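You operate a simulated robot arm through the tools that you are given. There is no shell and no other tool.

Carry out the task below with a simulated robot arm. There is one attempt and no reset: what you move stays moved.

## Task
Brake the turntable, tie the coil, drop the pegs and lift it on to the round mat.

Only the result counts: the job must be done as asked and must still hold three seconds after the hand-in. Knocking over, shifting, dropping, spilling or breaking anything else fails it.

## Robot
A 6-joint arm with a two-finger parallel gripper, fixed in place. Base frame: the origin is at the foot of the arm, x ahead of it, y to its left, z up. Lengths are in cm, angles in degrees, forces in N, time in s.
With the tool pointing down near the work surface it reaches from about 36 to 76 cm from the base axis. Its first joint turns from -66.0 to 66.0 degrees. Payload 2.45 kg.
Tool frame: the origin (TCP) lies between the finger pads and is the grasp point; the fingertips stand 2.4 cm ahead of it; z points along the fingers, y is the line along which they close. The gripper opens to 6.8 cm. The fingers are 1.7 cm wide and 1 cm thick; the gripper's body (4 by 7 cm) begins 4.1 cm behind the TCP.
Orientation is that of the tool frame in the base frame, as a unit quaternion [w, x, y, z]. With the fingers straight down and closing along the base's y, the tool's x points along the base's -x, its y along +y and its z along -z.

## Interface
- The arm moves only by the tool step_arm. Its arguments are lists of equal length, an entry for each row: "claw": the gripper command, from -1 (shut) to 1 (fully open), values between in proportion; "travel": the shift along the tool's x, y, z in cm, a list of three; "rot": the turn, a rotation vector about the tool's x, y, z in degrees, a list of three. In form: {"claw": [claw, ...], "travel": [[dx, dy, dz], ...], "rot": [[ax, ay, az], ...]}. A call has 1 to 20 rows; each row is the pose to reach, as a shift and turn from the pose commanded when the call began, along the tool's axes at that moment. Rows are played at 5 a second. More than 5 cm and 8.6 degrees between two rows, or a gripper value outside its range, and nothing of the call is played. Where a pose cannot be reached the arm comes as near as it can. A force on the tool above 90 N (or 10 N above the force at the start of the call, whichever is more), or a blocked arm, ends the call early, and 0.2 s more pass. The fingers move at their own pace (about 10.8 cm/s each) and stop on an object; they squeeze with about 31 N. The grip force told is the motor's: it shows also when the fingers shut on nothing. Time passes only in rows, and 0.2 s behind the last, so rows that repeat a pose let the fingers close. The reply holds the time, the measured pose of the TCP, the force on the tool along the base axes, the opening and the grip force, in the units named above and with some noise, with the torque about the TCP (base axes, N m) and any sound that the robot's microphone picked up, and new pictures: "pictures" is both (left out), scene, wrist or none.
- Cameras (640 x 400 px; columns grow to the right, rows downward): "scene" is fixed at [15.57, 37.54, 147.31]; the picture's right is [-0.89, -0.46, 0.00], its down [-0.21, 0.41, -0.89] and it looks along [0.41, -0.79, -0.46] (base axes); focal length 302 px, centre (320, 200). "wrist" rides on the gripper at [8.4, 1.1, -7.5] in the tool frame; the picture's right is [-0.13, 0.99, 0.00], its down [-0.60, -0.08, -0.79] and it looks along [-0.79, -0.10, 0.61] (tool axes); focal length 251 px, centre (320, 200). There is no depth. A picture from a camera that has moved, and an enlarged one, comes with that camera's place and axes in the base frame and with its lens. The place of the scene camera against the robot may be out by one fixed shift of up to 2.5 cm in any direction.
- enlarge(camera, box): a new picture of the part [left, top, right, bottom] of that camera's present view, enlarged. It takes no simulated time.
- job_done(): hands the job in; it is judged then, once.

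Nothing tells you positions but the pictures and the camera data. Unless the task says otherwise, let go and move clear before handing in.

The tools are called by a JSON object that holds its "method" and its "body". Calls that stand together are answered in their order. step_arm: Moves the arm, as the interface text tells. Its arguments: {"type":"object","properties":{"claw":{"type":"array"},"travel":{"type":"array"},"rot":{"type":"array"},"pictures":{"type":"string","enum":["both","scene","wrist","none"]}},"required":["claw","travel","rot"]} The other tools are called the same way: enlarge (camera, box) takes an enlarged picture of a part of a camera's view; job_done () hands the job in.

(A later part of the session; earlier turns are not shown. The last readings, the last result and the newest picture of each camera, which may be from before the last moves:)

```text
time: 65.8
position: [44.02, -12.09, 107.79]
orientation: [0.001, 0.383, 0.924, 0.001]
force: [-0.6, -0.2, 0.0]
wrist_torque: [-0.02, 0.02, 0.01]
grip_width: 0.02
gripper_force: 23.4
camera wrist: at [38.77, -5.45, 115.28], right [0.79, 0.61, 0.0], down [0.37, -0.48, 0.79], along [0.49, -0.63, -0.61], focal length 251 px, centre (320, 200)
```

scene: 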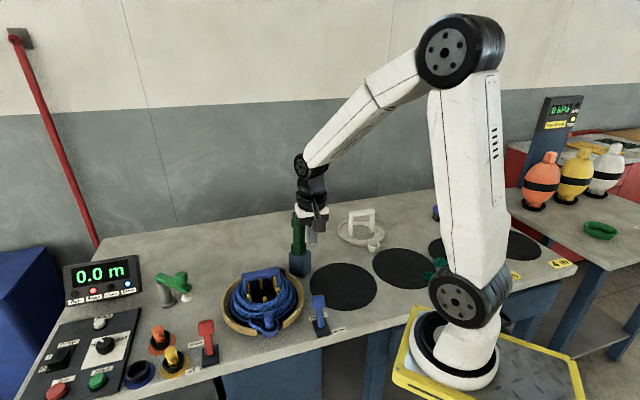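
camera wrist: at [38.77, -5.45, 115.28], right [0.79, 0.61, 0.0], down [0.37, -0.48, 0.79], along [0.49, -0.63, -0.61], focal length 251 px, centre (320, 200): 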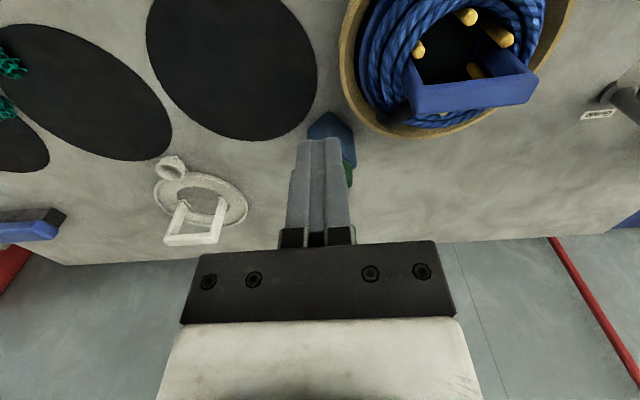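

The peg lever is right under the camera and out of view. I'll step back, rise and tilt to see it from above.

{"method": "step_arm", "body": {"claw": [-1, -1, -1, -1, -1], "travel": [[-0.6, 0, -1.4], [-1.2, 0, -2.8], [-1.8, 0, -4.2], [-2.3, 0, -5.6], [-2.8, 0, -7]], "rot": [[0, 7, 0], [0, 14, 0], [0, 21, 0], [0, 28, 0], [0, 35, 0]]}}

{"method": "enlarge", "body": {"camera": "wrist", "box": [240, 20, 420, 150]}}

{"method": "enlarge", "body": {"camera": "wrist", "box": [330, 20, 640, 230]}}

```text
time: 67.0
position: [45.9, -14.24, 114.89]
orientation: [-0.278, 0.365, 0.881, 0.117]
force: [0.1, -0.3, 0.1]
wrist_torque: [0.03, 0.01, -0.02]
grip_width: 0.0
gripper_force: 22.9
camera wrist: at [44.81, -11.67, 125.94], right [0.78, 0.63, -0.07], down [0.62, -0.73, 0.3], along [0.14, -0.28, -0.95], focal length 251 px, centre (320, 200)
```

scene: 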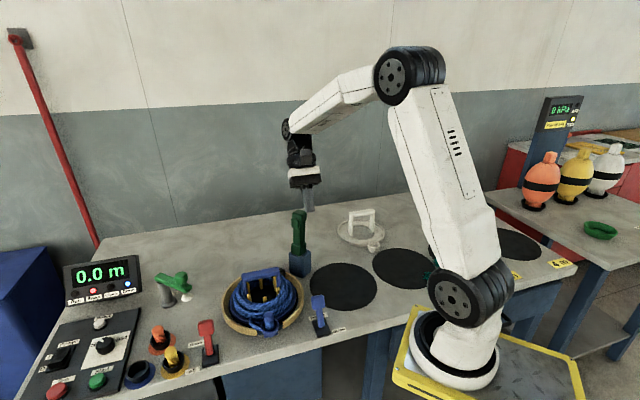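
wrist: 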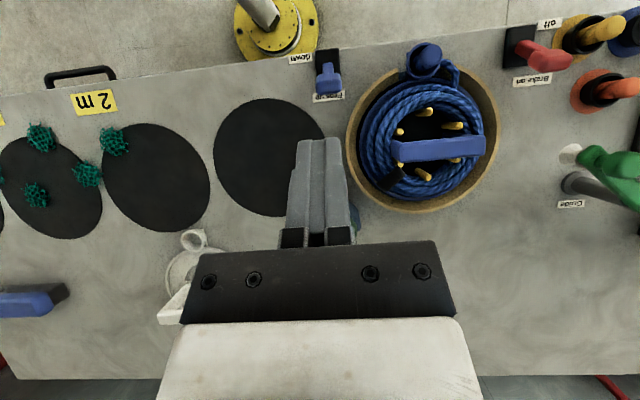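

```text
3.08 times, centred on (330, 85) of wrist
camera zoom: at [44.81, -11.67, 125.94], right [0.78, 0.63, -0.07], down [0.62, -0.73, 0.3], along [0.14, -0.28, -0.95], focal length 774 px, centre (289, 554)
```

zoom: 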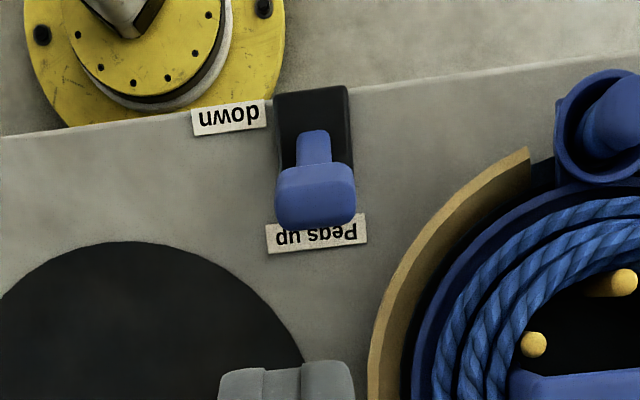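

```text
1.90 times, centred on (485, 125) of wrist
camera zoom: at [44.81, -11.67, 125.94], right [0.78, 0.63, -0.07], down [0.62, -0.73, 0.3], along [0.14, -0.28, -0.95], focal length 479 px, centre (6, 343)
```

zoom: 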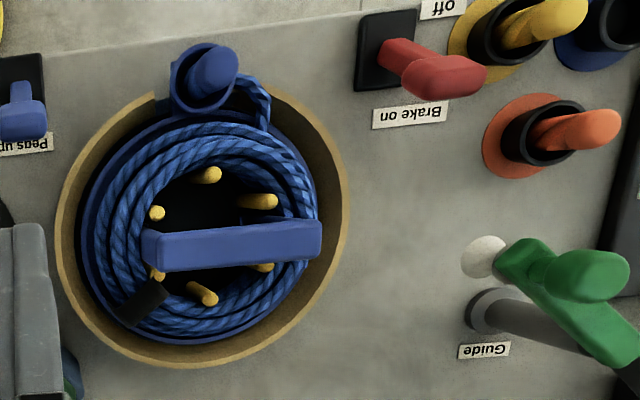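

I can read the peg lever clearly: its plate is at (38.7, -6.9) and its knob leans back at (41, -9.1, 92). The black strap is clearly around the rope. I'll level the hand, lower closed fingers behind the knob, then push it to the front ("down").

{"method": "step_arm", "body": {"claw": [-1, -1, -1, -1, -1], "travel": [[-0.5, 0, 2], [-1, 0, 4.1], [-1.5, 0, 6.2], [-2, 0.1, 8.3], [-2.5, 0.1, 10.3]], "rot": [[0, -7, 0], [0, -14, 0], [0, -21, 0], [0, -28, 0], [0, -35, 0]], "pictures": "none"}}

{"method": "step_arm", "body": {"claw": [-1, -1, -1, -1, -1], "travel": [[0, 0, 3.5], [0, 0, 7], [0, 0, 10], [0, 0, 12.4], [0, 0, 13.8]], "rot": [[0, 0, 0], [0, 0, 0], [0, 0, 0], [0, 0, 0], [0, 0, 0]]}}

{"method": "enlarge", "body": {"camera": "scene", "box": [240, 250, 380, 350]}}

```text
time: 68.2
position: [43.26, -11.27, 105.01]
orientation: [0.002, 0.383, 0.924, 0.0]
force: [-0.1, 0.0, 0.5]
wrist_torque: [-0.02, 0.02, 0.03]
grip_width: 0.0
gripper_force: 23.6
```

```text
time: 69.4
position: [43.27, -11.38, 91.09]
orientation: [0.001, 0.383, 0.924, 0.0]
force: [-0.6, 0.5, 0.7]
wrist_torque: [-0.03, -0.02, 0.0]
grip_width: 0.02
gripper_force: 23.7
camera wrist: at [38.09, -4.67, 98.69], right [0.79, 0.61, 0.0], down [0.37, -0.48, 0.79], along [0.49, -0.63, -0.61], focal length 251 px, centre (320, 200)
```

scene: 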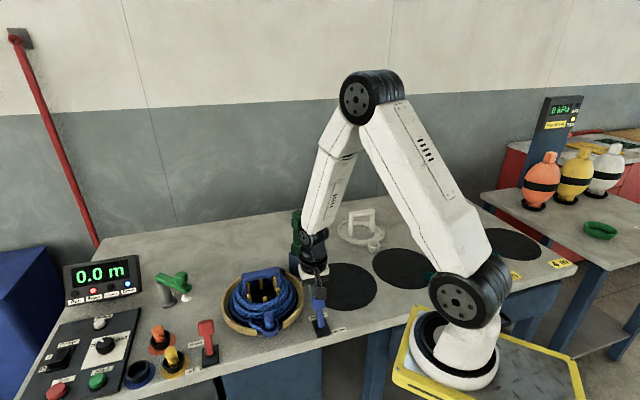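
wrist: 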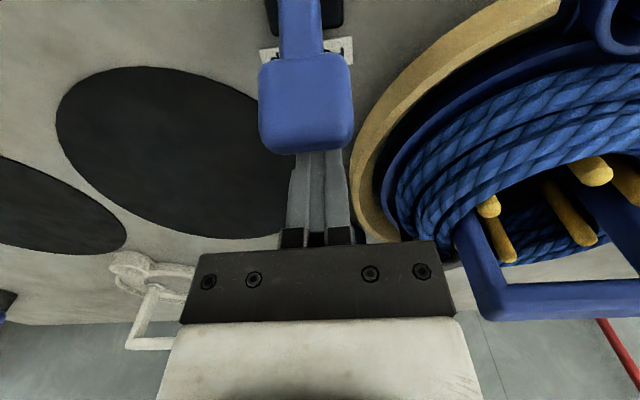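

```text
4.00 times, centred on (310, 300) of scene
camera zoom: at [15.57, 37.54, 147.31], right [-0.89, -0.46, 0.0], down [-0.21, 0.41, -0.89], along [0.41, -0.79, -0.46], focal length 1207 px, centre (360, -200)
```

zoom: 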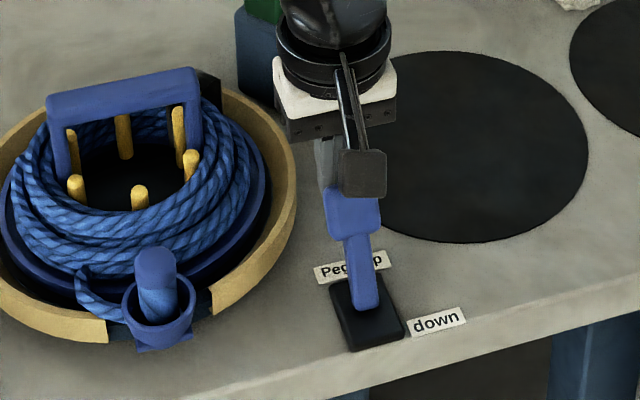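

The fingers are right behind the peg knob. I'll push it toward the front ("down").

{"method": "step_arm", "body": {"claw": [-1, -1, -1, -1, -1, -1, -1], "travel": [[1, 0, 0], [2, 0, 0], [3, 0, 0], [3.9, 0, 0], [4.8, 0, 0], [5.6, 0, 0], [6.4, 0, 0]], "rot": [[0, 0, 0], [0, 0, 0], [0, 0, 0], [0, 0, 0], [0, 0, 0], [0, 0, 0], [0, 0, 0]]}}

{"method": "enlarge", "body": {"camera": "scene", "box": [220, 240, 360, 350]}}

```text
time: 71.0
position: [38.76, -6.84, 91.18]
orientation: [0.002, 0.383, 0.924, 0.001]
force: [-0.6, 0.6, -0.1]
wrist_torque: [0.01, 0.02, 0.01]
grip_width: 0.0
gripper_force: 23.4
camera wrist: at [33.58, -0.14, 98.75], right [0.79, 0.61, 0.0], down [0.37, -0.48, 0.79], along [0.49, -0.63, -0.61], focal length 251 px, centre (320, 200)
```

scene: 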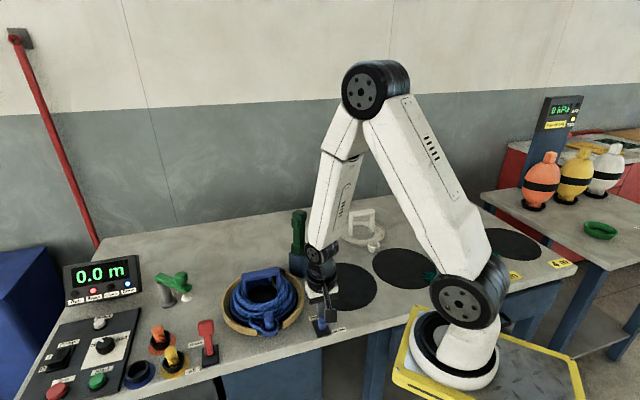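
wrist: 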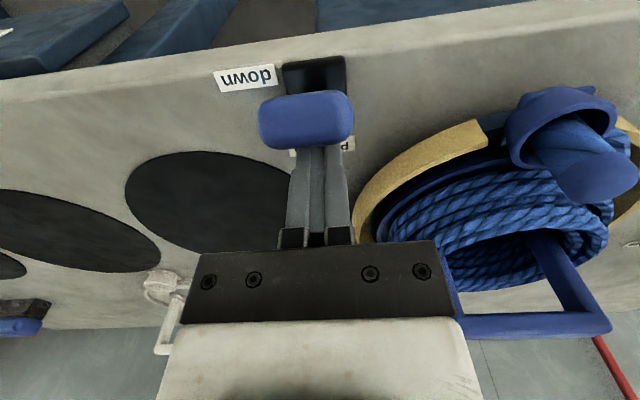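

```text
3.64 times, centred on (290, 295) of scene
camera zoom: at [15.57, 37.54, 147.31], right [-0.89, -0.46, 0.0], down [-0.21, 0.41, -0.89], along [0.41, -0.79, -0.46], focal length 1097 px, centre (429, -146)
```

zoom: 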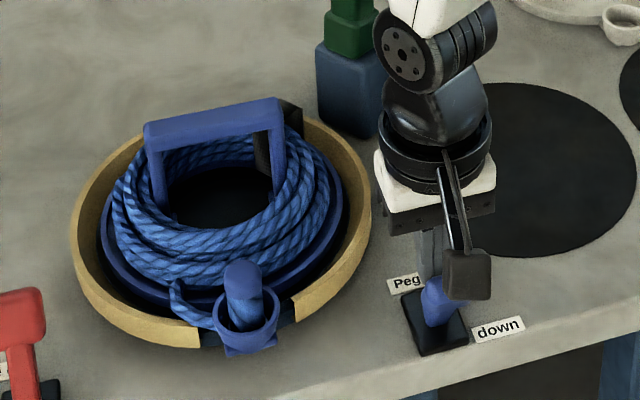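

The pegs have dropped out of sight and the lever is at "down". I'll back off the lever, rise, and go above the carrier's handle, whose bar I measure at (56.4, -6.6, 94.3), turned to grip across it.

{"method": "step_arm", "body": {"claw": [-1, -1, -1, -1, -1, -1, -1], "travel": [[-1.5, 0, 0], [-3.5, 0, 0], [-5, 0, -1], [-5, 0, -5], [-5, 0, -9], [-5, 0, -13], [-5, 0, -17]], "rot": [[0, 0, 0], [0, 0, 0], [0, 0, 0], [0, 0, 0], [0, 0, 0], [0, 0, 0], [0, 0, 0]], "pictures": "none"}}

{"method": "step_arm", "body": {"claw": [-1, 0, 1, 1, 1, 1, 1, 1, 1, 1, 1], "travel": [[-0.7, 1.2, 0], [-1.3, 2.3, 0], [-2, 3.5, 0], [-2.6, 4.6, 0], [-3.3, 5.8, 0], [-4, 6.9, 0], [-4.6, 8.1, 0], [-5.3, 9.2, 0], [-6, 10.4, 0], [-6.6, 11.5, 0], [-7.28, 12.66, 0]], "rot": [[0, 0, -8.05], [0, 0, -16.1], [0, 0, -24.1], [0, 0, -32.2], [0, 0, -40.2], [0, 0, -48.3], [0, 0, -56.3], [0, 0, -64.4], [0, 0, -72.4], [0, 0, -80.5], [0, 0, -88.5]]}}

{"method": "enlarge", "body": {"camera": "wrist", "box": [200, 0, 440, 180]}}

{"method": "enlarge", "body": {"camera": "scene", "box": [60, 240, 350, 350]}}

```text
time: 72.6
position: [42.27, -10.43, 108.24]
orientation: [0.0, 0.382, 0.924, 0.001]
force: [-0.7, 0.9, 0.2]
wrist_torque: [0.01, -0.01, 0.0]
grip_width: 0.02
gripper_force: 24.0
```

```text
time: 75.0
position: [56.46, -6.55, 108.13]
orientation: [0.001, -0.372, 0.928, -0.001]
force: [0.2, 0.3, -0.5]
wrist_torque: [-0.02, 0.02, -0.02]
grip_width: 6.8
gripper_force: 0.1
camera wrist: at [49.51, -11.62, 115.77], right [-0.59, 0.81, 0.0], down [0.49, 0.36, 0.79], along [0.64, 0.47, -0.61], focal length 251 px, centre (320, 200)
```

scene: 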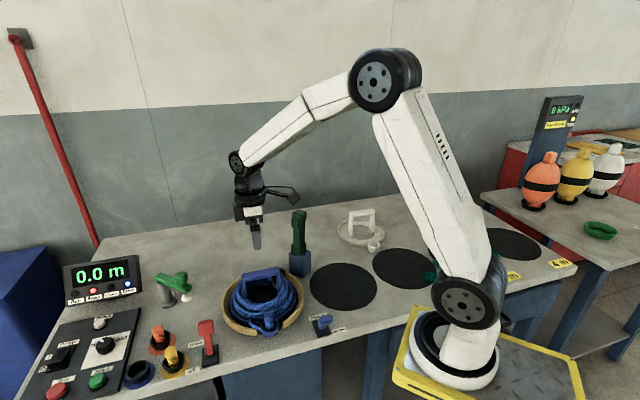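
wrist: 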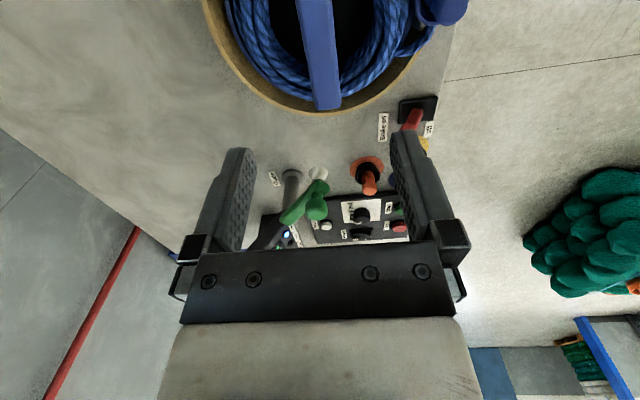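

```text
2.22 times, centred on (320, 90) of wrist
camera zoom: at [49.51, -11.62, 115.77], right [-0.59, 0.81, 0.0], down [0.49, 0.36, 0.79], along [0.64, 0.47, -0.61], focal length 559 px, centre (320, 444)
```

zoom: 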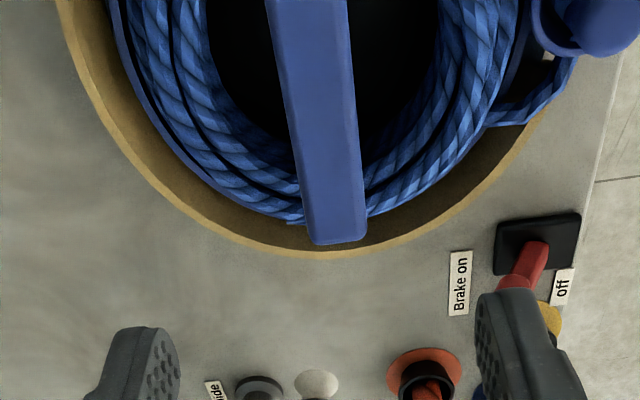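

```text
2.21 times, centred on (205, 295) of scene
camera zoom: at [15.57, 37.54, 147.31], right [-0.89, -0.46, 0.0], down [-0.21, 0.41, -0.89], along [0.41, -0.79, -0.46], focal length 666 px, centre (574, -10)
```

zoom: 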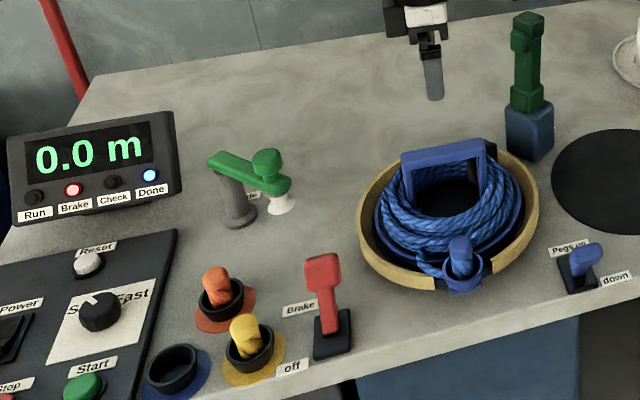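

The hand is centred over the handle bar to about a millimetre. I'll narrow the fingers so they fit inside the coil's hole, and descend around the bar.

{"method": "step_arm", "body": {"claw": [0.3, 0.3, 0.3, 0.3, 0.3, 0.3], "travel": [[0, 0, 0], [0, 0.05, 4.5], [0, 0.05, 9], [0, 0.05, 12], [0, 0.05, 14], [0, 0.05, 14.7]], "rot": [[0, 0, -0.7], [0, 0, -1.3], [0, 0, -1.3], [0, 0, -1.3], [0, 0, -1.3], [0, 0, -1.3]]}}

{"method": "enlarge", "body": {"camera": "wrist", "box": [200, 80, 440, 250]}}

{"method": "enlarge", "body": {"camera": "scene", "box": [210, 230, 330, 340]}}

```text
time: 76.4
position: [56.41, -6.55, 93.61]
orientation: [0.001, -0.381, 0.924, 0.0]
force: [0.3, 0.1, 0.6]
wrist_torque: [0.03, 0.03, 0.0]
grip_width: 4.4
gripper_force: 0.0
camera wrist: at [49.65, -11.73, 101.04], right [-0.61, 0.79, 0.0], down [0.48, 0.37, 0.79], along [0.63, 0.48, -0.61], focal length 251 px, centre (320, 200)
```

scene: 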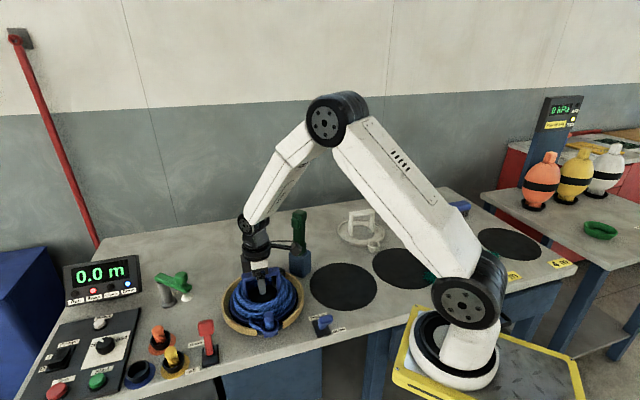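
wrist: 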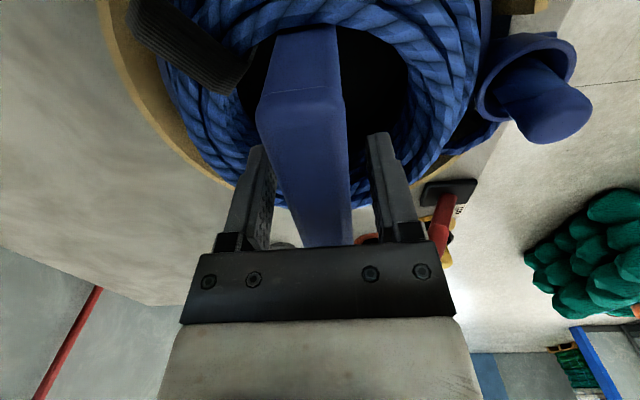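

```text
2.35 times, centred on (320, 165) of wrist
camera zoom: at [49.65, -11.73, 101.04], right [-0.61, 0.79, 0.0], down [0.48, 0.37, 0.79], along [0.63, 0.48, -0.61], focal length 592 px, centre (320, 282)
```

zoom: 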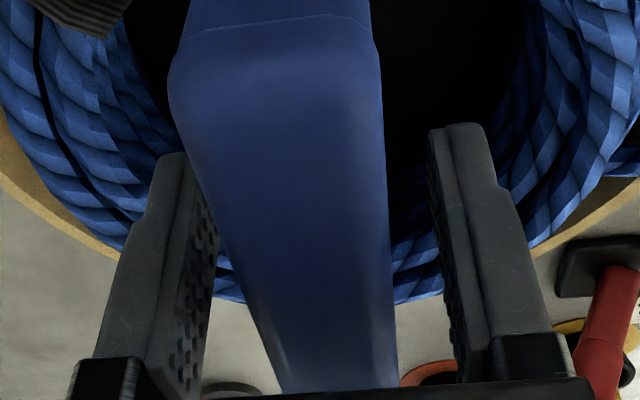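

```text
3.64 times, centred on (270, 285) of scene
camera zoom: at [15.57, 37.54, 147.31], right [-0.89, -0.46, 0.0], down [-0.21, 0.41, -0.89], along [0.41, -0.79, -0.46], focal length 1097 px, centre (502, -109)
```

zoom: 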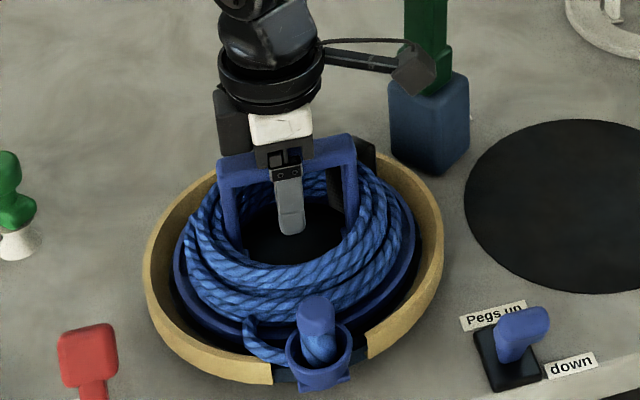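

The fingers are either side of the handle bar. I'll close firmly.

{"method": "step_arm", "body": {"claw": [0, -0.3, -0.6, -0.9, -1, -1], "travel": [[0, 0, 0.2], [0, 0, 0.2], [0, 0, 0.2], [0, 0, 0.2], [0, 0, 0.2], [0, 0, 0.2]], "rot": [[0, 0, 0], [0, 0, 0], [0, 0, 0], [0, 0, 0], [0, 0, 0], [0, 0, 0]]}}

{"method": "enlarge", "body": {"camera": "wrist", "box": [200, 80, 440, 250]}}

```text
time: 77.8
position: [56.38, -6.59, 93.34]
orientation: [0.002, -0.382, 0.924, 0.0]
force: [0.0, 1.1, 0.3]
wrist_torque: [-0.02, -0.05, 0.04]
grip_width: 2.38
gripper_force: 31.3
camera wrist: at [49.65, -11.76, 100.85], right [-0.61, 0.79, 0.0], down [0.48, 0.37, 0.79], along [0.63, 0.48, -0.61], focal length 251 px, centre (320, 200)
```

scene: 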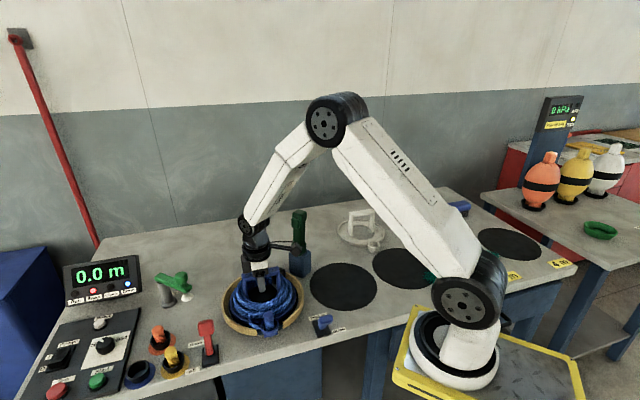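
wrist: 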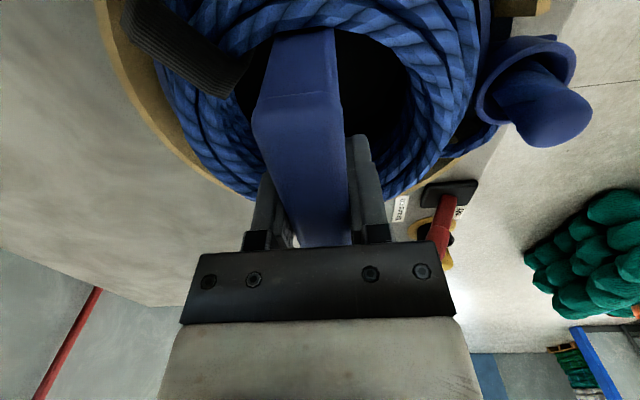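

```text
2.35 times, centred on (320, 165) of wrist
camera zoom: at [49.65, -11.76, 100.85], right [-0.61, 0.79, 0.0], down [0.48, 0.37, 0.79], along [0.63, 0.48, -0.61], focal length 592 px, centre (320, 282)
```

zoom: 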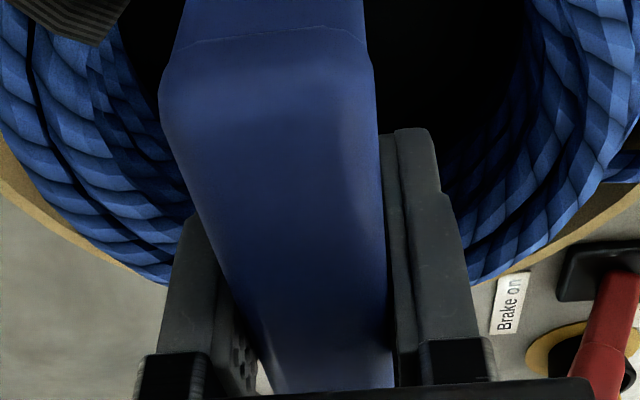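

The handle is gripped at 2.38 cm with no side load. I'll lift 2 cm gently and check.

{"method": "step_arm", "body": {"claw": [-1, -1, -1, -1, -1], "travel": [[0, 0, -0.4], [0, 0, -0.8], [0, 0, -1.4], [0, 0, -2], [0, 0, -2]], "rot": [[0, 0, 0], [0, 0, 0], [0, 0, 0], [0, 0, 0], [0, 0, 0]]}}

{"method": "enlarge", "body": {"camera": "scene", "box": [210, 230, 330, 340]}}

```text
time: 79.0
position: [56.5, -6.64, 95.31]
orientation: [0.003, -0.381, 0.924, -0.001]
force: [0.6, -0.5, 1.9]
wrist_torque: [0.04, 0.11, 0.0]
grip_width: 2.37
gripper_force: 30.9
camera wrist: at [49.67, -11.73, 102.86], right [-0.61, 0.79, 0.0], down [0.48, 0.37, 0.8], along [0.63, 0.48, -0.61], focal length 251 px, centre (320, 200)
```

scene: 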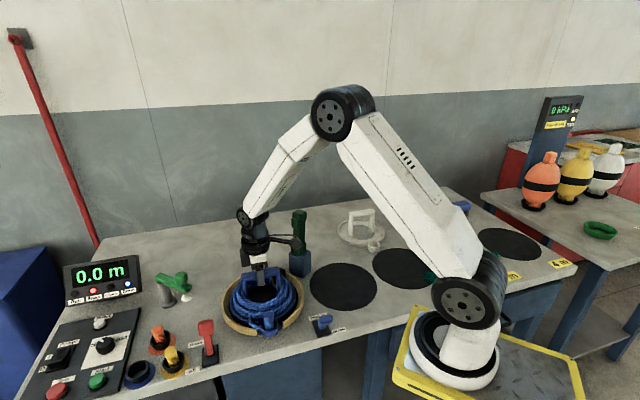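
wrist: 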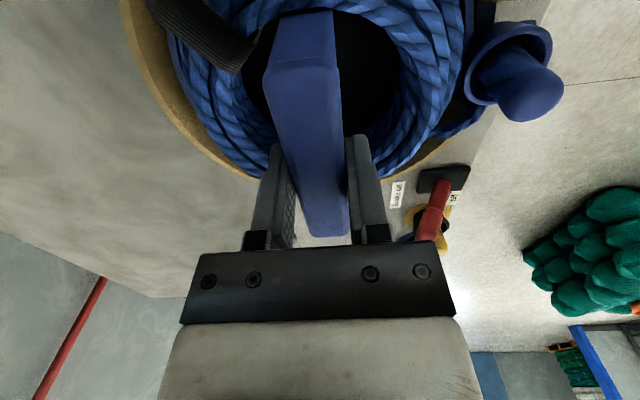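

```text
3.64 times, centred on (270, 285) of scene
camera zoom: at [15.57, 37.54, 147.31], right [-0.89, -0.46, 0.0], down [-0.21, 0.41, -0.89], along [0.41, -0.79, -0.46], focal length 1097 px, centre (502, -109)
```

zoom: 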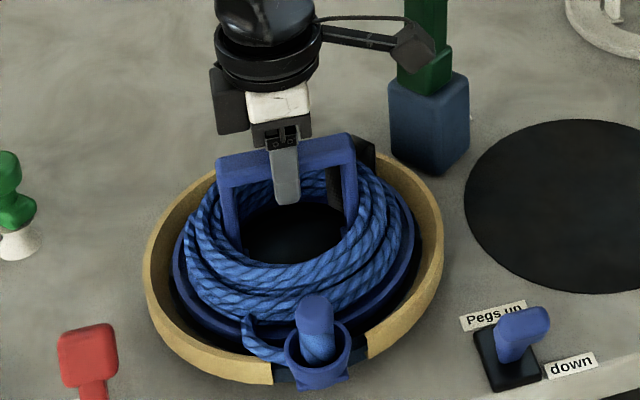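

The fingers slipped up along the bar and the carrier stayed. I'll open, go back down and grip a bit lower, then lift in tiny steps reading the force each time.

{"method": "step_arm", "body": {"claw": [-0.3, 0.1, 0.1, 0.1, -0.3, -1, -1, -1], "travel": [[0, 0, 0], [0, 0, 0], [0, 0, 1.5], [0, 0, 2.7], [0, 0, 2.7], [0, 0, 2.7], [0, 0, 2.7], [0, 0, 2.7]], "rot": [[0, 0, 0], [0, 0, 0], [0, 0, 0], [0, 0, 0], [0, 0, 0], [0, 0, 0], [0, 0, 0], [0, 0, 0]], "pictures": "none"}}

{"method": "step_arm", "body": {"claw": [-1], "travel": [[0, 0, -0.2]], "rot": [[0, 0, 0]], "pictures": "none"}}

{"method": "step_arm", "body": {"claw": [-1], "travel": [[0, 0, -0.2]], "rot": [[0, 0, 0]], "pictures": "both"}}

{"method": "enlarge", "body": {"camera": "scene", "box": [210, 230, 330, 340]}}

```text
time: 80.8
position: [56.48, -6.7, 92.54]
orientation: [0.002, -0.382, 0.924, 0.0]
force: [2.7, -2.9, 0.6]
wrist_torque: [0.07, 0.06, -0.01]
grip_width: 2.34
gripper_force: 30.7
```

```text
time: 81.2
position: [56.39, -6.52, 92.7]
orientation: [0.0, -0.381, 0.925, 0.0]
force: [-0.2, -0.1, -0.7]
wrist_torque: [-0.03, -0.06, 0.02]
grip_width: 2.35
gripper_force: 30.7
```

```text
time: 81.6
position: [56.39, -6.58, 92.99]
orientation: [0.001, -0.381, 0.925, 0.0]
force: [-0.3, -0.6, -3.5]
wrist_torque: [-0.02, -0.08, 0.0]
grip_width: 2.34
gripper_force: 31.2
camera wrist: at [49.63, -11.72, 100.53], right [-0.61, 0.79, 0.0], down [0.48, 0.37, 0.79], along [0.63, 0.48, -0.61], focal length 251 px, centre (320, 200)
```

scene: 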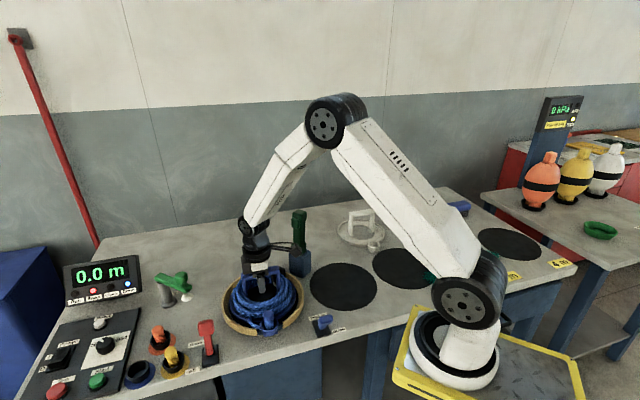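
wrist: 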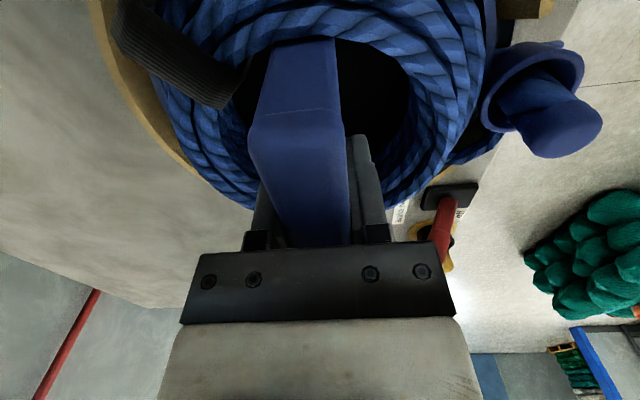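

```text
3.64 times, centred on (270, 285) of scene
camera zoom: at [15.58, 37.54, 147.31], right [-0.89, -0.46, 0.0], down [-0.21, 0.41, -0.89], along [0.41, -0.79, -0.46], focal length 1097 px, centre (502, -109)
```

zoom: 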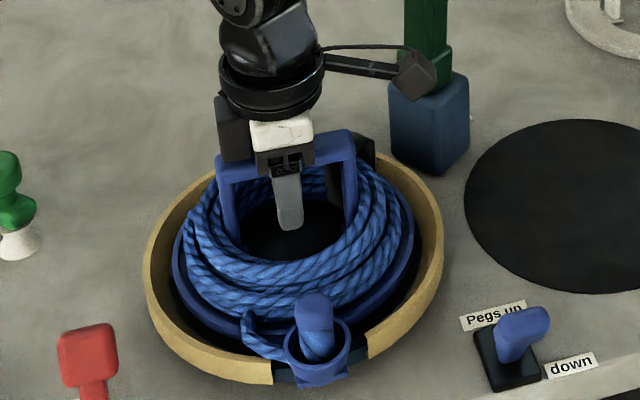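

This time the carrier has risen a few millimetres with the lower grip. I'll continue lifting slowly.

{"method": "step_arm", "body": {"claw": [-1, -1, -1], "travel": [[0, 0, -0.2], [0, 0, -0.4], [0, 0, -0.6]], "rot": [[0, 0, 0], [0, 0, 0], [0, 0, 0]], "pictures": "both"}}

{"method": "enlarge", "body": {"camera": "scene", "box": [210, 230, 330, 340]}}

{"method": "enlarge", "body": {"camera": "wrist", "box": [200, 80, 440, 250]}}

```text
time: 82.4
position: [56.43, -6.55, 93.63]
orientation: [0.001, -0.38, 0.925, -0.001]
force: [-0.7, -0.3, -4.3]
wrist_torque: [-0.04, -0.04, 0.02]
grip_width: 2.33
gripper_force: 31.3
camera wrist: at [49.64, -11.71, 101.19], right [-0.61, 0.79, 0.0], down [0.48, 0.37, 0.79], along [0.63, 0.48, -0.61], focal length 251 px, centre (320, 200)
```

scene: 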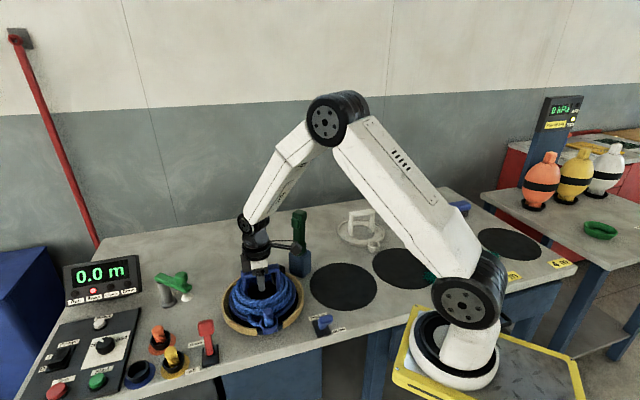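
wrist: 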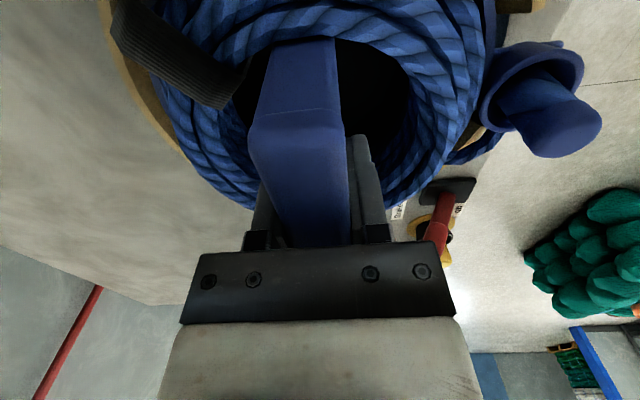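

```text
3.64 times, centred on (270, 285) of scene
camera zoom: at [15.58, 37.54, 147.31], right [-0.89, -0.46, 0.0], down [-0.21, 0.41, -0.89], along [0.41, -0.79, -0.46], focal length 1097 px, centre (502, -109)
```

zoom: 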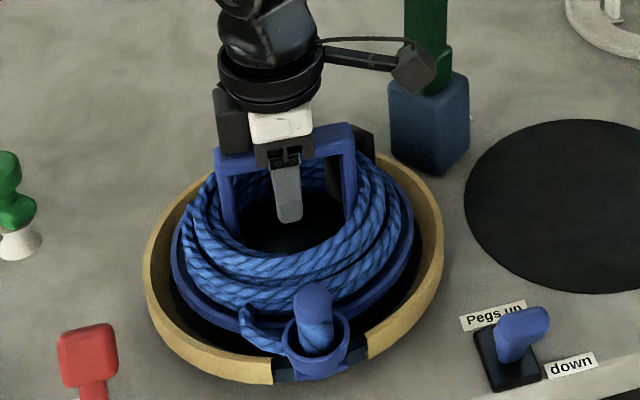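

```text
2.35 times, centred on (320, 165) of wrist
camera zoom: at [49.64, -11.71, 101.19], right [-0.61, 0.79, 0.0], down [0.48, 0.37, 0.79], along [0.63, 0.48, -0.61], focal length 592 px, centre (320, 282)
```

zoom: 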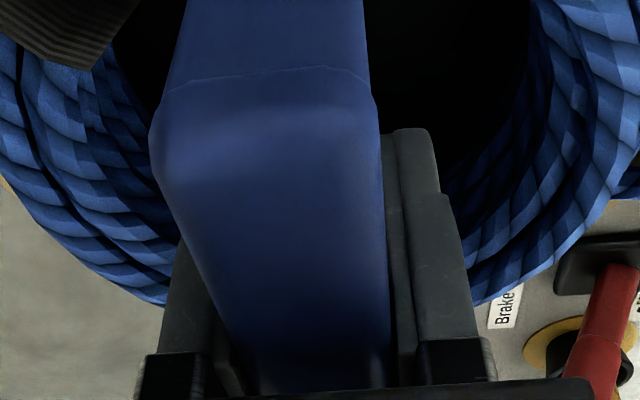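

The carrier is coming up with the hand (about 4 N), and the Done lamp went out. I'll keep lifting smoothly and check for slip.

{"method": "step_arm", "body": {"claw": [-1, -1, -1, -1, -1, -1, -1, -1], "travel": [[0, 0, -0.3], [0, 0, -0.7], [0, 0, -1.1], [0, 0, -1.5], [0, 0, -1.9], [0, 0, -2.3], [0, 0, -2.6], [0, 0, -2.8]], "rot": [[0, 0, 0], [0, 0, 0], [0, 0, 0], [0, 0, 0], [0, 0, 0], [0, 0, 0], [0, 0, 0], [0, 0, 0]], "pictures": "both"}}

{"method": "enlarge", "body": {"camera": "scene", "box": [210, 230, 330, 340]}}

{"method": "enlarge", "body": {"camera": "wrist", "box": [200, 80, 440, 250]}}

```text
time: 84.2
position: [56.46, -6.46, 96.5]
orientation: [0.001, -0.381, 0.925, -0.001]
force: [-0.3, 0.5, -4.3]
wrist_torque: [-0.02, -0.04, -0.01]
grip_width: 2.34
gripper_force: 30.9
camera wrist: at [49.65, -11.71, 103.99], right [-0.61, 0.79, 0.0], down [0.48, 0.37, 0.79], along [0.63, 0.48, -0.61], focal length 251 px, centre (320, 200)
```

scene: 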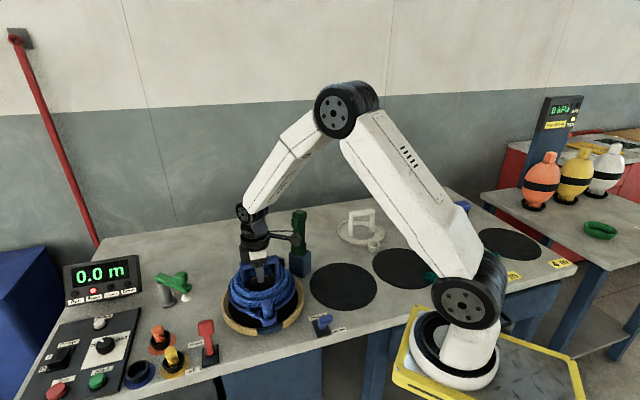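
wrist: 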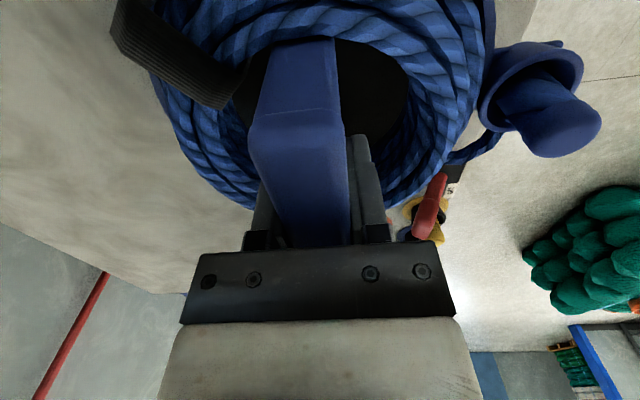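

```text
3.64 times, centred on (270, 285) of scene
camera zoom: at [15.58, 37.54, 147.31], right [-0.89, -0.46, 0.0], down [-0.21, 0.41, -0.89], along [0.41, -0.79, -0.46], focal length 1097 px, centre (502, -109)
```

zoom: 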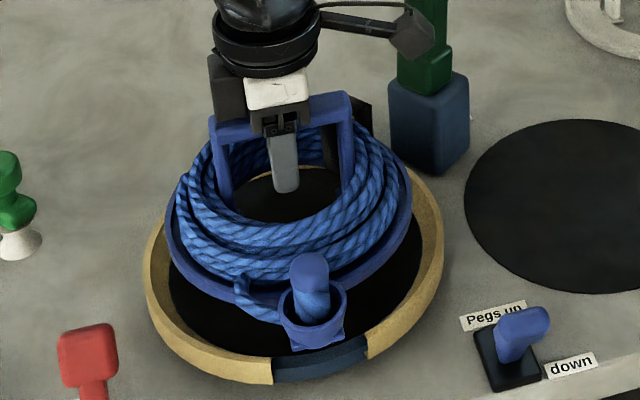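

```text
2.35 times, centred on (320, 165) of wrist
camera zoom: at [49.65, -11.71, 103.99], right [-0.61, 0.79, 0.0], down [0.48, 0.37, 0.79], along [0.63, 0.48, -0.61], focal length 592 px, centre (320, 282)
```

zoom: 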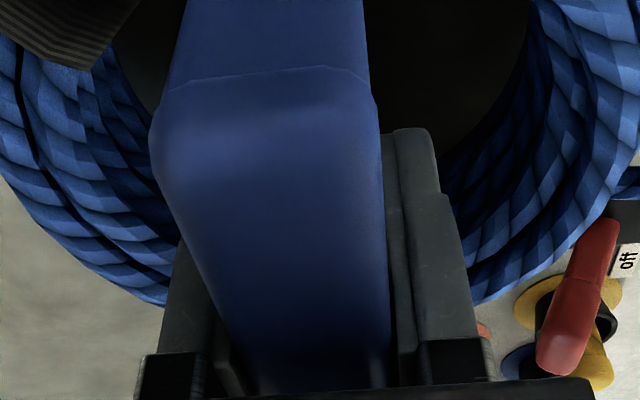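

The tied coil hangs cleanly from the hand. I'll lift it higher, well clear of the levers.

{"method": "step_arm", "body": {"claw": [-1, -1, -1, -1, -1, -1, -1, -1, -1, -1, -1, -1, -1, -1, -1, -1], "travel": [[0, 0, -0.4], [0, 0, -1], [0, 0, -1.8], [0, 0, -2.6], [0, 0, -3.4], [0, 0, -4.2], [0, 0, -5], [0, 0, -5.8], [0, 0, -6.6], [0, 0, -7.4], [0, 0, -8.2], [0, 0, -9], [0, 0, -9.8], [0, 0, -10.6], [0, 0, -11.2], [0, 0, -11.5]], "rot": [[0, 0, 0], [0, 0, 0], [0, 0, 0], [0, 0, 0], [0, 0, 0], [0, 0, 0], [0, 0, 0], [0, 0, 0], [0, 0, 0], [0, 0, 0], [0, 0, 0], [0, 0, 0], [0, 0, 0], [0, 0, 0], [0, 0, 0], [0, 0, 0]], "pictures": "both"}}

{"method": "enlarge", "body": {"camera": "scene", "box": [200, 190, 340, 340]}}

```text
time: 87.6
position: [56.45, -6.58, 107.9]
orientation: [0.001, -0.381, 0.925, 0.0]
force: [-0.8, 0.5, -3.4]
wrist_torque: [-0.04, -0.07, 0.01]
grip_width: 2.34
gripper_force: 31.1
camera wrist: at [49.6, -11.69, 115.52], right [-0.61, 0.79, 0.0], down [0.48, 0.37, 0.79], along [0.63, 0.48, -0.61], focal length 251 px, centre (320, 200)
```

scene: 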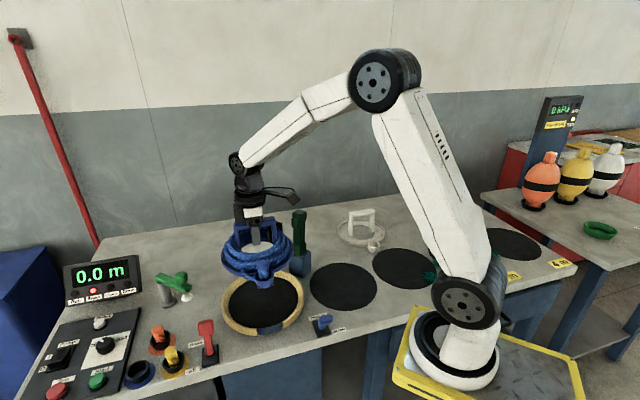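
wrist: 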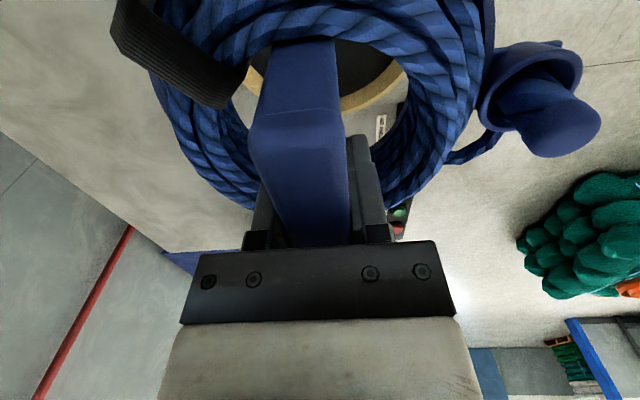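

```text
2.67 times, centred on (270, 265) of scene
camera zoom: at [15.58, 37.54, 147.31], right [-0.89, -0.46, 0.0], down [-0.21, 0.41, -0.89], along [0.41, -0.79, -0.46], focal length 805 px, centre (453, 27)
```

zoom: 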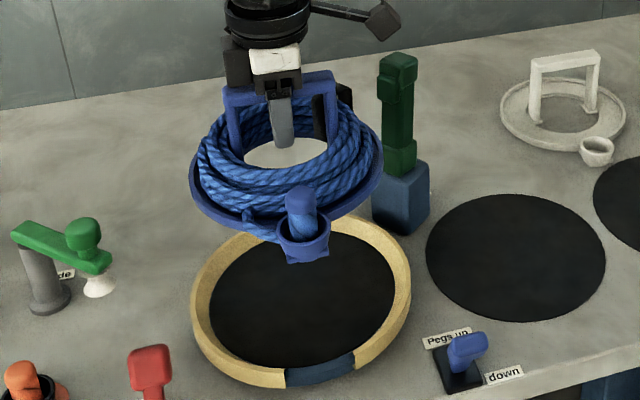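

The coil and carrier hang clear. I take the unmarked mat's centre at about (40.6, -24.1). I'll carry it there by a detour on the front side to stay clear of the tie arm.

{"method": "step_arm", "body": {"claw": [-1, -1, -1, -1, -1, -1, -1, -1, -1], "travel": [[0.5, 0.3, 0], [1.4, 0.83, 0], [2.6, 1.55, 0], [3.8, 2.26, 0], [5, 2.97, 0], [6.2, 3.7, 0], [7.3, 4.34, 0], [8, 4.75, 0], [8.38, 4.98, 0]], "rot": [[0, 0, 0], [0, 0, 0], [0, 0, 0], [0, 0, 0], [0, 0, 0], [0, 0, 0], [0, 0, 0], [0, 0, 0], [0, 0, 0]], "pictures": "none"}}

{"method": "step_arm", "body": {"claw": [-1, -1, -1, -1, -1, -1, -1, -1, -1, -1, -1, -1, -1, -1], "travel": [[0.4, -0.16, 0], [1.2, -0.48, 0], [2.4, -0.97, 0], [3.7, -1.5, 0], [5, -2.02, 0], [6.3, -2.55, 0], [7.6, -3.07, 0], [8.9, -3.6, 0], [10.2, -4.12, 0], [11.5, -4.65, 0], [12.8, -5.17, 0], [14, -5.66, 0], [14.8, -5.98, 0], [15.22, -6.15, 0]], "rot": [[0, 0, 0], [0, 0, 0], [0, 0, 0], [0, 0, 0], [0, 0, 0], [0, 0, 0], [0, 0, 0], [0, 0, 0], [0, 0, 0], [0, 0, 0], [0, 0, 0], [0, 0, 0], [0, 0, 0], [0, 0, 0]]}}

{"method": "enlarge", "body": {"camera": "scene", "box": [240, 200, 440, 340]}}

```text
time: 89.6
position: [46.89, -8.95, 107.98]
orientation: [0.001, -0.381, 0.925, 0.0]
force: [0.5, -0.2, -4.0]
wrist_torque: [-0.02, -0.04, 0.0]
grip_width: 2.36
gripper_force: 30.5
```

```text
time: 92.6
position: [40.52, -24.09, 107.91]
orientation: [0.001, -0.38, 0.925, -0.001]
force: [0.3, 0.0, -3.8]
wrist_torque: [-0.05, -0.07, 0.04]
grip_width: 2.34
gripper_force: 31.3
camera wrist: at [33.67, -29.21, 115.47], right [-0.61, 0.79, 0.0], down [0.48, 0.37, 0.79], along [0.63, 0.48, -0.61], focal length 251 px, centre (320, 200)
```

scene: 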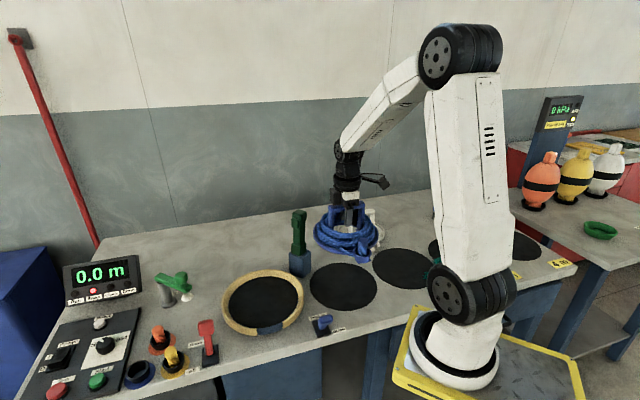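
wrist: 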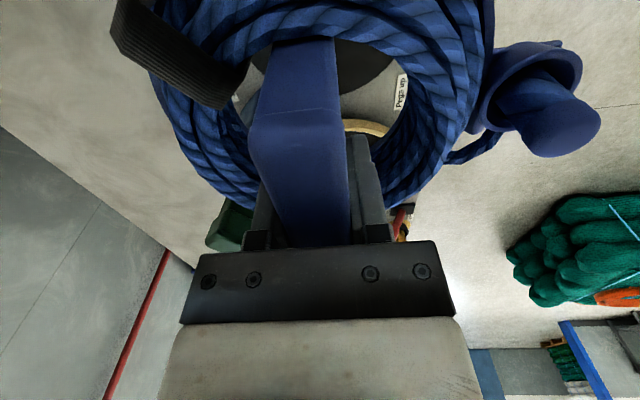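

```text
2.86 times, centred on (340, 270) of scene
camera zoom: at [15.58, 37.53, 147.31], right [-0.89, -0.46, 0.0], down [-0.21, 0.41, -0.89], along [0.41, -0.79, -0.46], focal length 862 px, centre (263, 0)
```

zoom: 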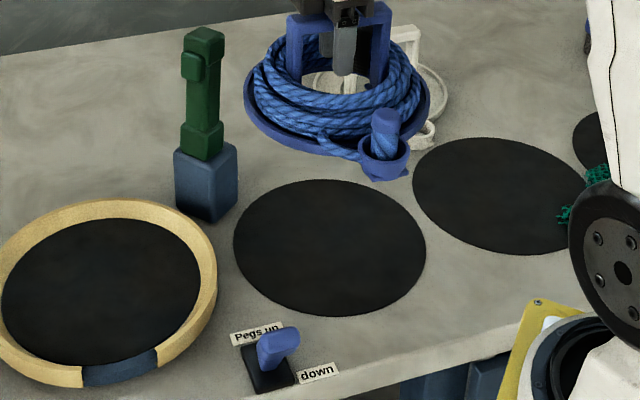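

The carrier is above the mat. I'll check alignment using the part of the mat visible through the coil's hole.

{"method": "enlarge", "body": {"camera": "wrist", "box": [220, 20, 440, 160]}}

{"method": "enlarge", "body": {"camera": "wrist", "box": [100, 0, 640, 260]}}

```text
2.86 times, centred on (330, 90) of wrist
camera zoom: at [33.67, -29.21, 115.47], right [-0.61, 0.79, 0.0], down [0.48, 0.37, 0.79], along [0.63, 0.48, -0.61], focal length 718 px, centre (291, 514)
```

zoom: 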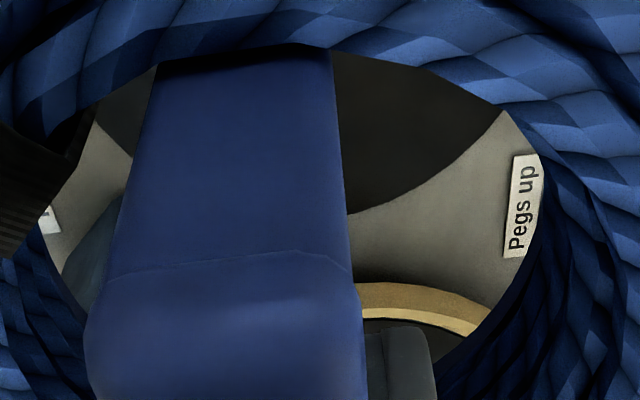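

```text
1.19 times, centred on (370, 130) of wrist
camera zoom: at [33.67, -29.21, 115.47], right [-0.61, 0.79, 0.0], down [0.48, 0.37, 0.79], along [0.63, 0.48, -0.61], focal length 298 px, centre (261, 283)
```

zoom: 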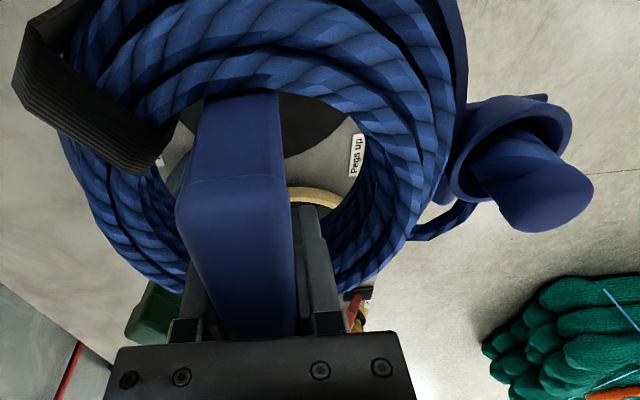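

The mat circle fits at centre (40.0, -24.2) with radius 9.75. I'll nudge to that and lower the carrier most of the way.

{"method": "step_arm", "body": {"claw": [-1, -1, -1, -1, -1, -1, -1, -1, -1, -1, -1, -1, -1, -1, -1, -1, -1], "travel": [[0.1, 0.1, 0.2], [0.3, 0.2, 0.8], [0.3, 0.22, 1.7], [0.3, 0.22, 2.6], [0.3, 0.22, 3.5], [0.3, 0.22, 4.4], [0.3, 0.22, 5.3], [0.3, 0.22, 6.2], [0.3, 0.22, 7.1], [0.3, 0.22, 8], [0.3, 0.22, 8.9], [0.3, 0.22, 9.7], [0.3, 0.22, 10.5], [0.3, 0.22, 11.2], [0.3, 0.22, 11.8], [0.3, 0.22, 12.3], [0.3, 0.22, 12.5]], "rot": [[0, 0, 0], [0, 0, 0], [0, 0, 0], [0, 0, 0], [0, 0, 0], [0, 0, 0], [0, 0, 0], [0, 0, 0], [0, 0, 0], [0, 0, 0], [0, 0, 0], [0, 0, 0], [0, 0, 0], [0, 0, 0], [0, 0, 0], [0, 0, 0], [0, 0, 0]], "pictures": "both"}}

{"method": "enlarge", "body": {"camera": "scene", "box": [260, 210, 420, 340]}}

{"method": "enlarge", "body": {"camera": "wrist", "box": [220, 20, 440, 160]}}

```text
time: 96.2
position: [40.25, -24.16, 95.45]
orientation: [0.001, -0.381, 0.924, -0.001]
force: [-0.3, 0.4, -4.7]
wrist_torque: [-0.04, 0.0, -0.02]
grip_width: 2.34
gripper_force: 30.9
camera wrist: at [33.34, -29.24, 102.91], right [-0.61, 0.79, 0.0], down [0.48, 0.37, 0.79], along [0.63, 0.48, -0.61], focal length 251 px, centre (320, 200)
```

scene: 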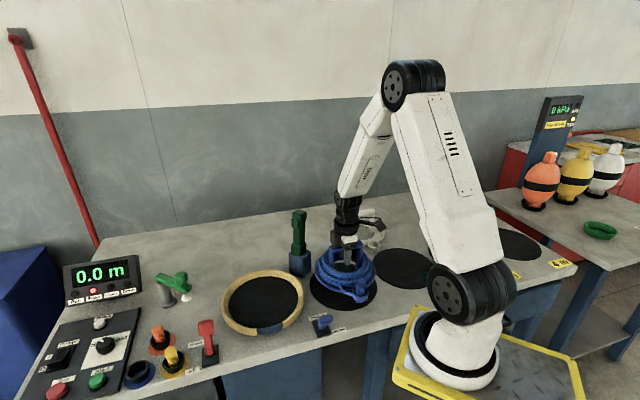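
wrist: 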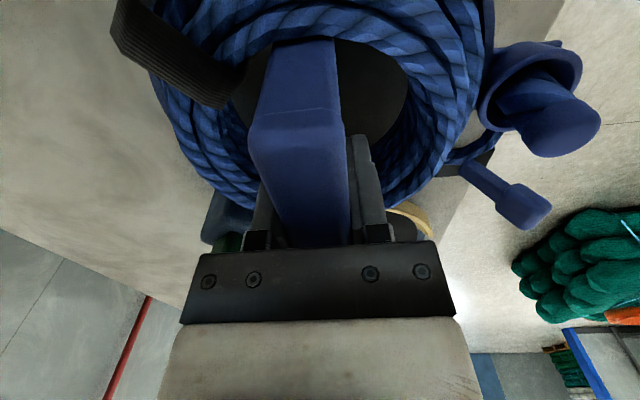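

```text
3.08 times, centred on (340, 275) of scene
camera zoom: at [15.58, 37.53, 147.31], right [-0.89, -0.46, 0.0], down [-0.21, 0.41, -0.89], along [0.41, -0.79, -0.46], focal length 928 px, centre (258, -31)
```

zoom: 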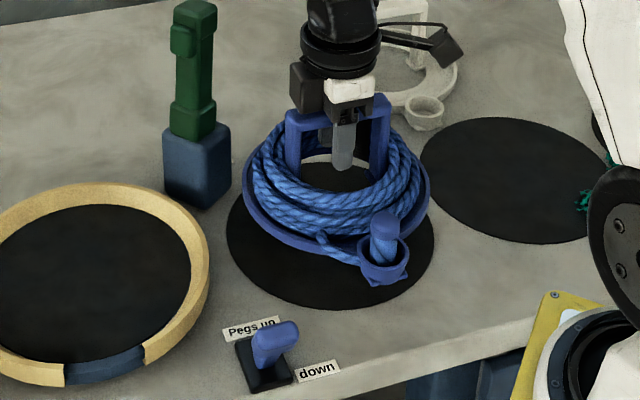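

```text
2.86 times, centred on (330, 90) of wrist
camera zoom: at [33.34, -29.24, 102.91], right [-0.61, 0.79, 0.0], down [0.48, 0.37, 0.79], along [0.63, 0.48, -0.61], focal length 718 px, centre (291, 514)
```

zoom: 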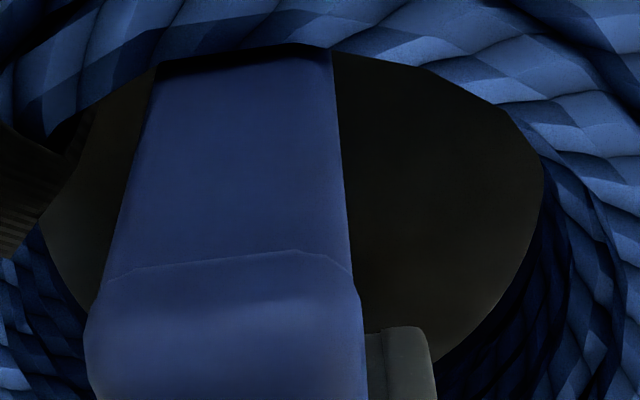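

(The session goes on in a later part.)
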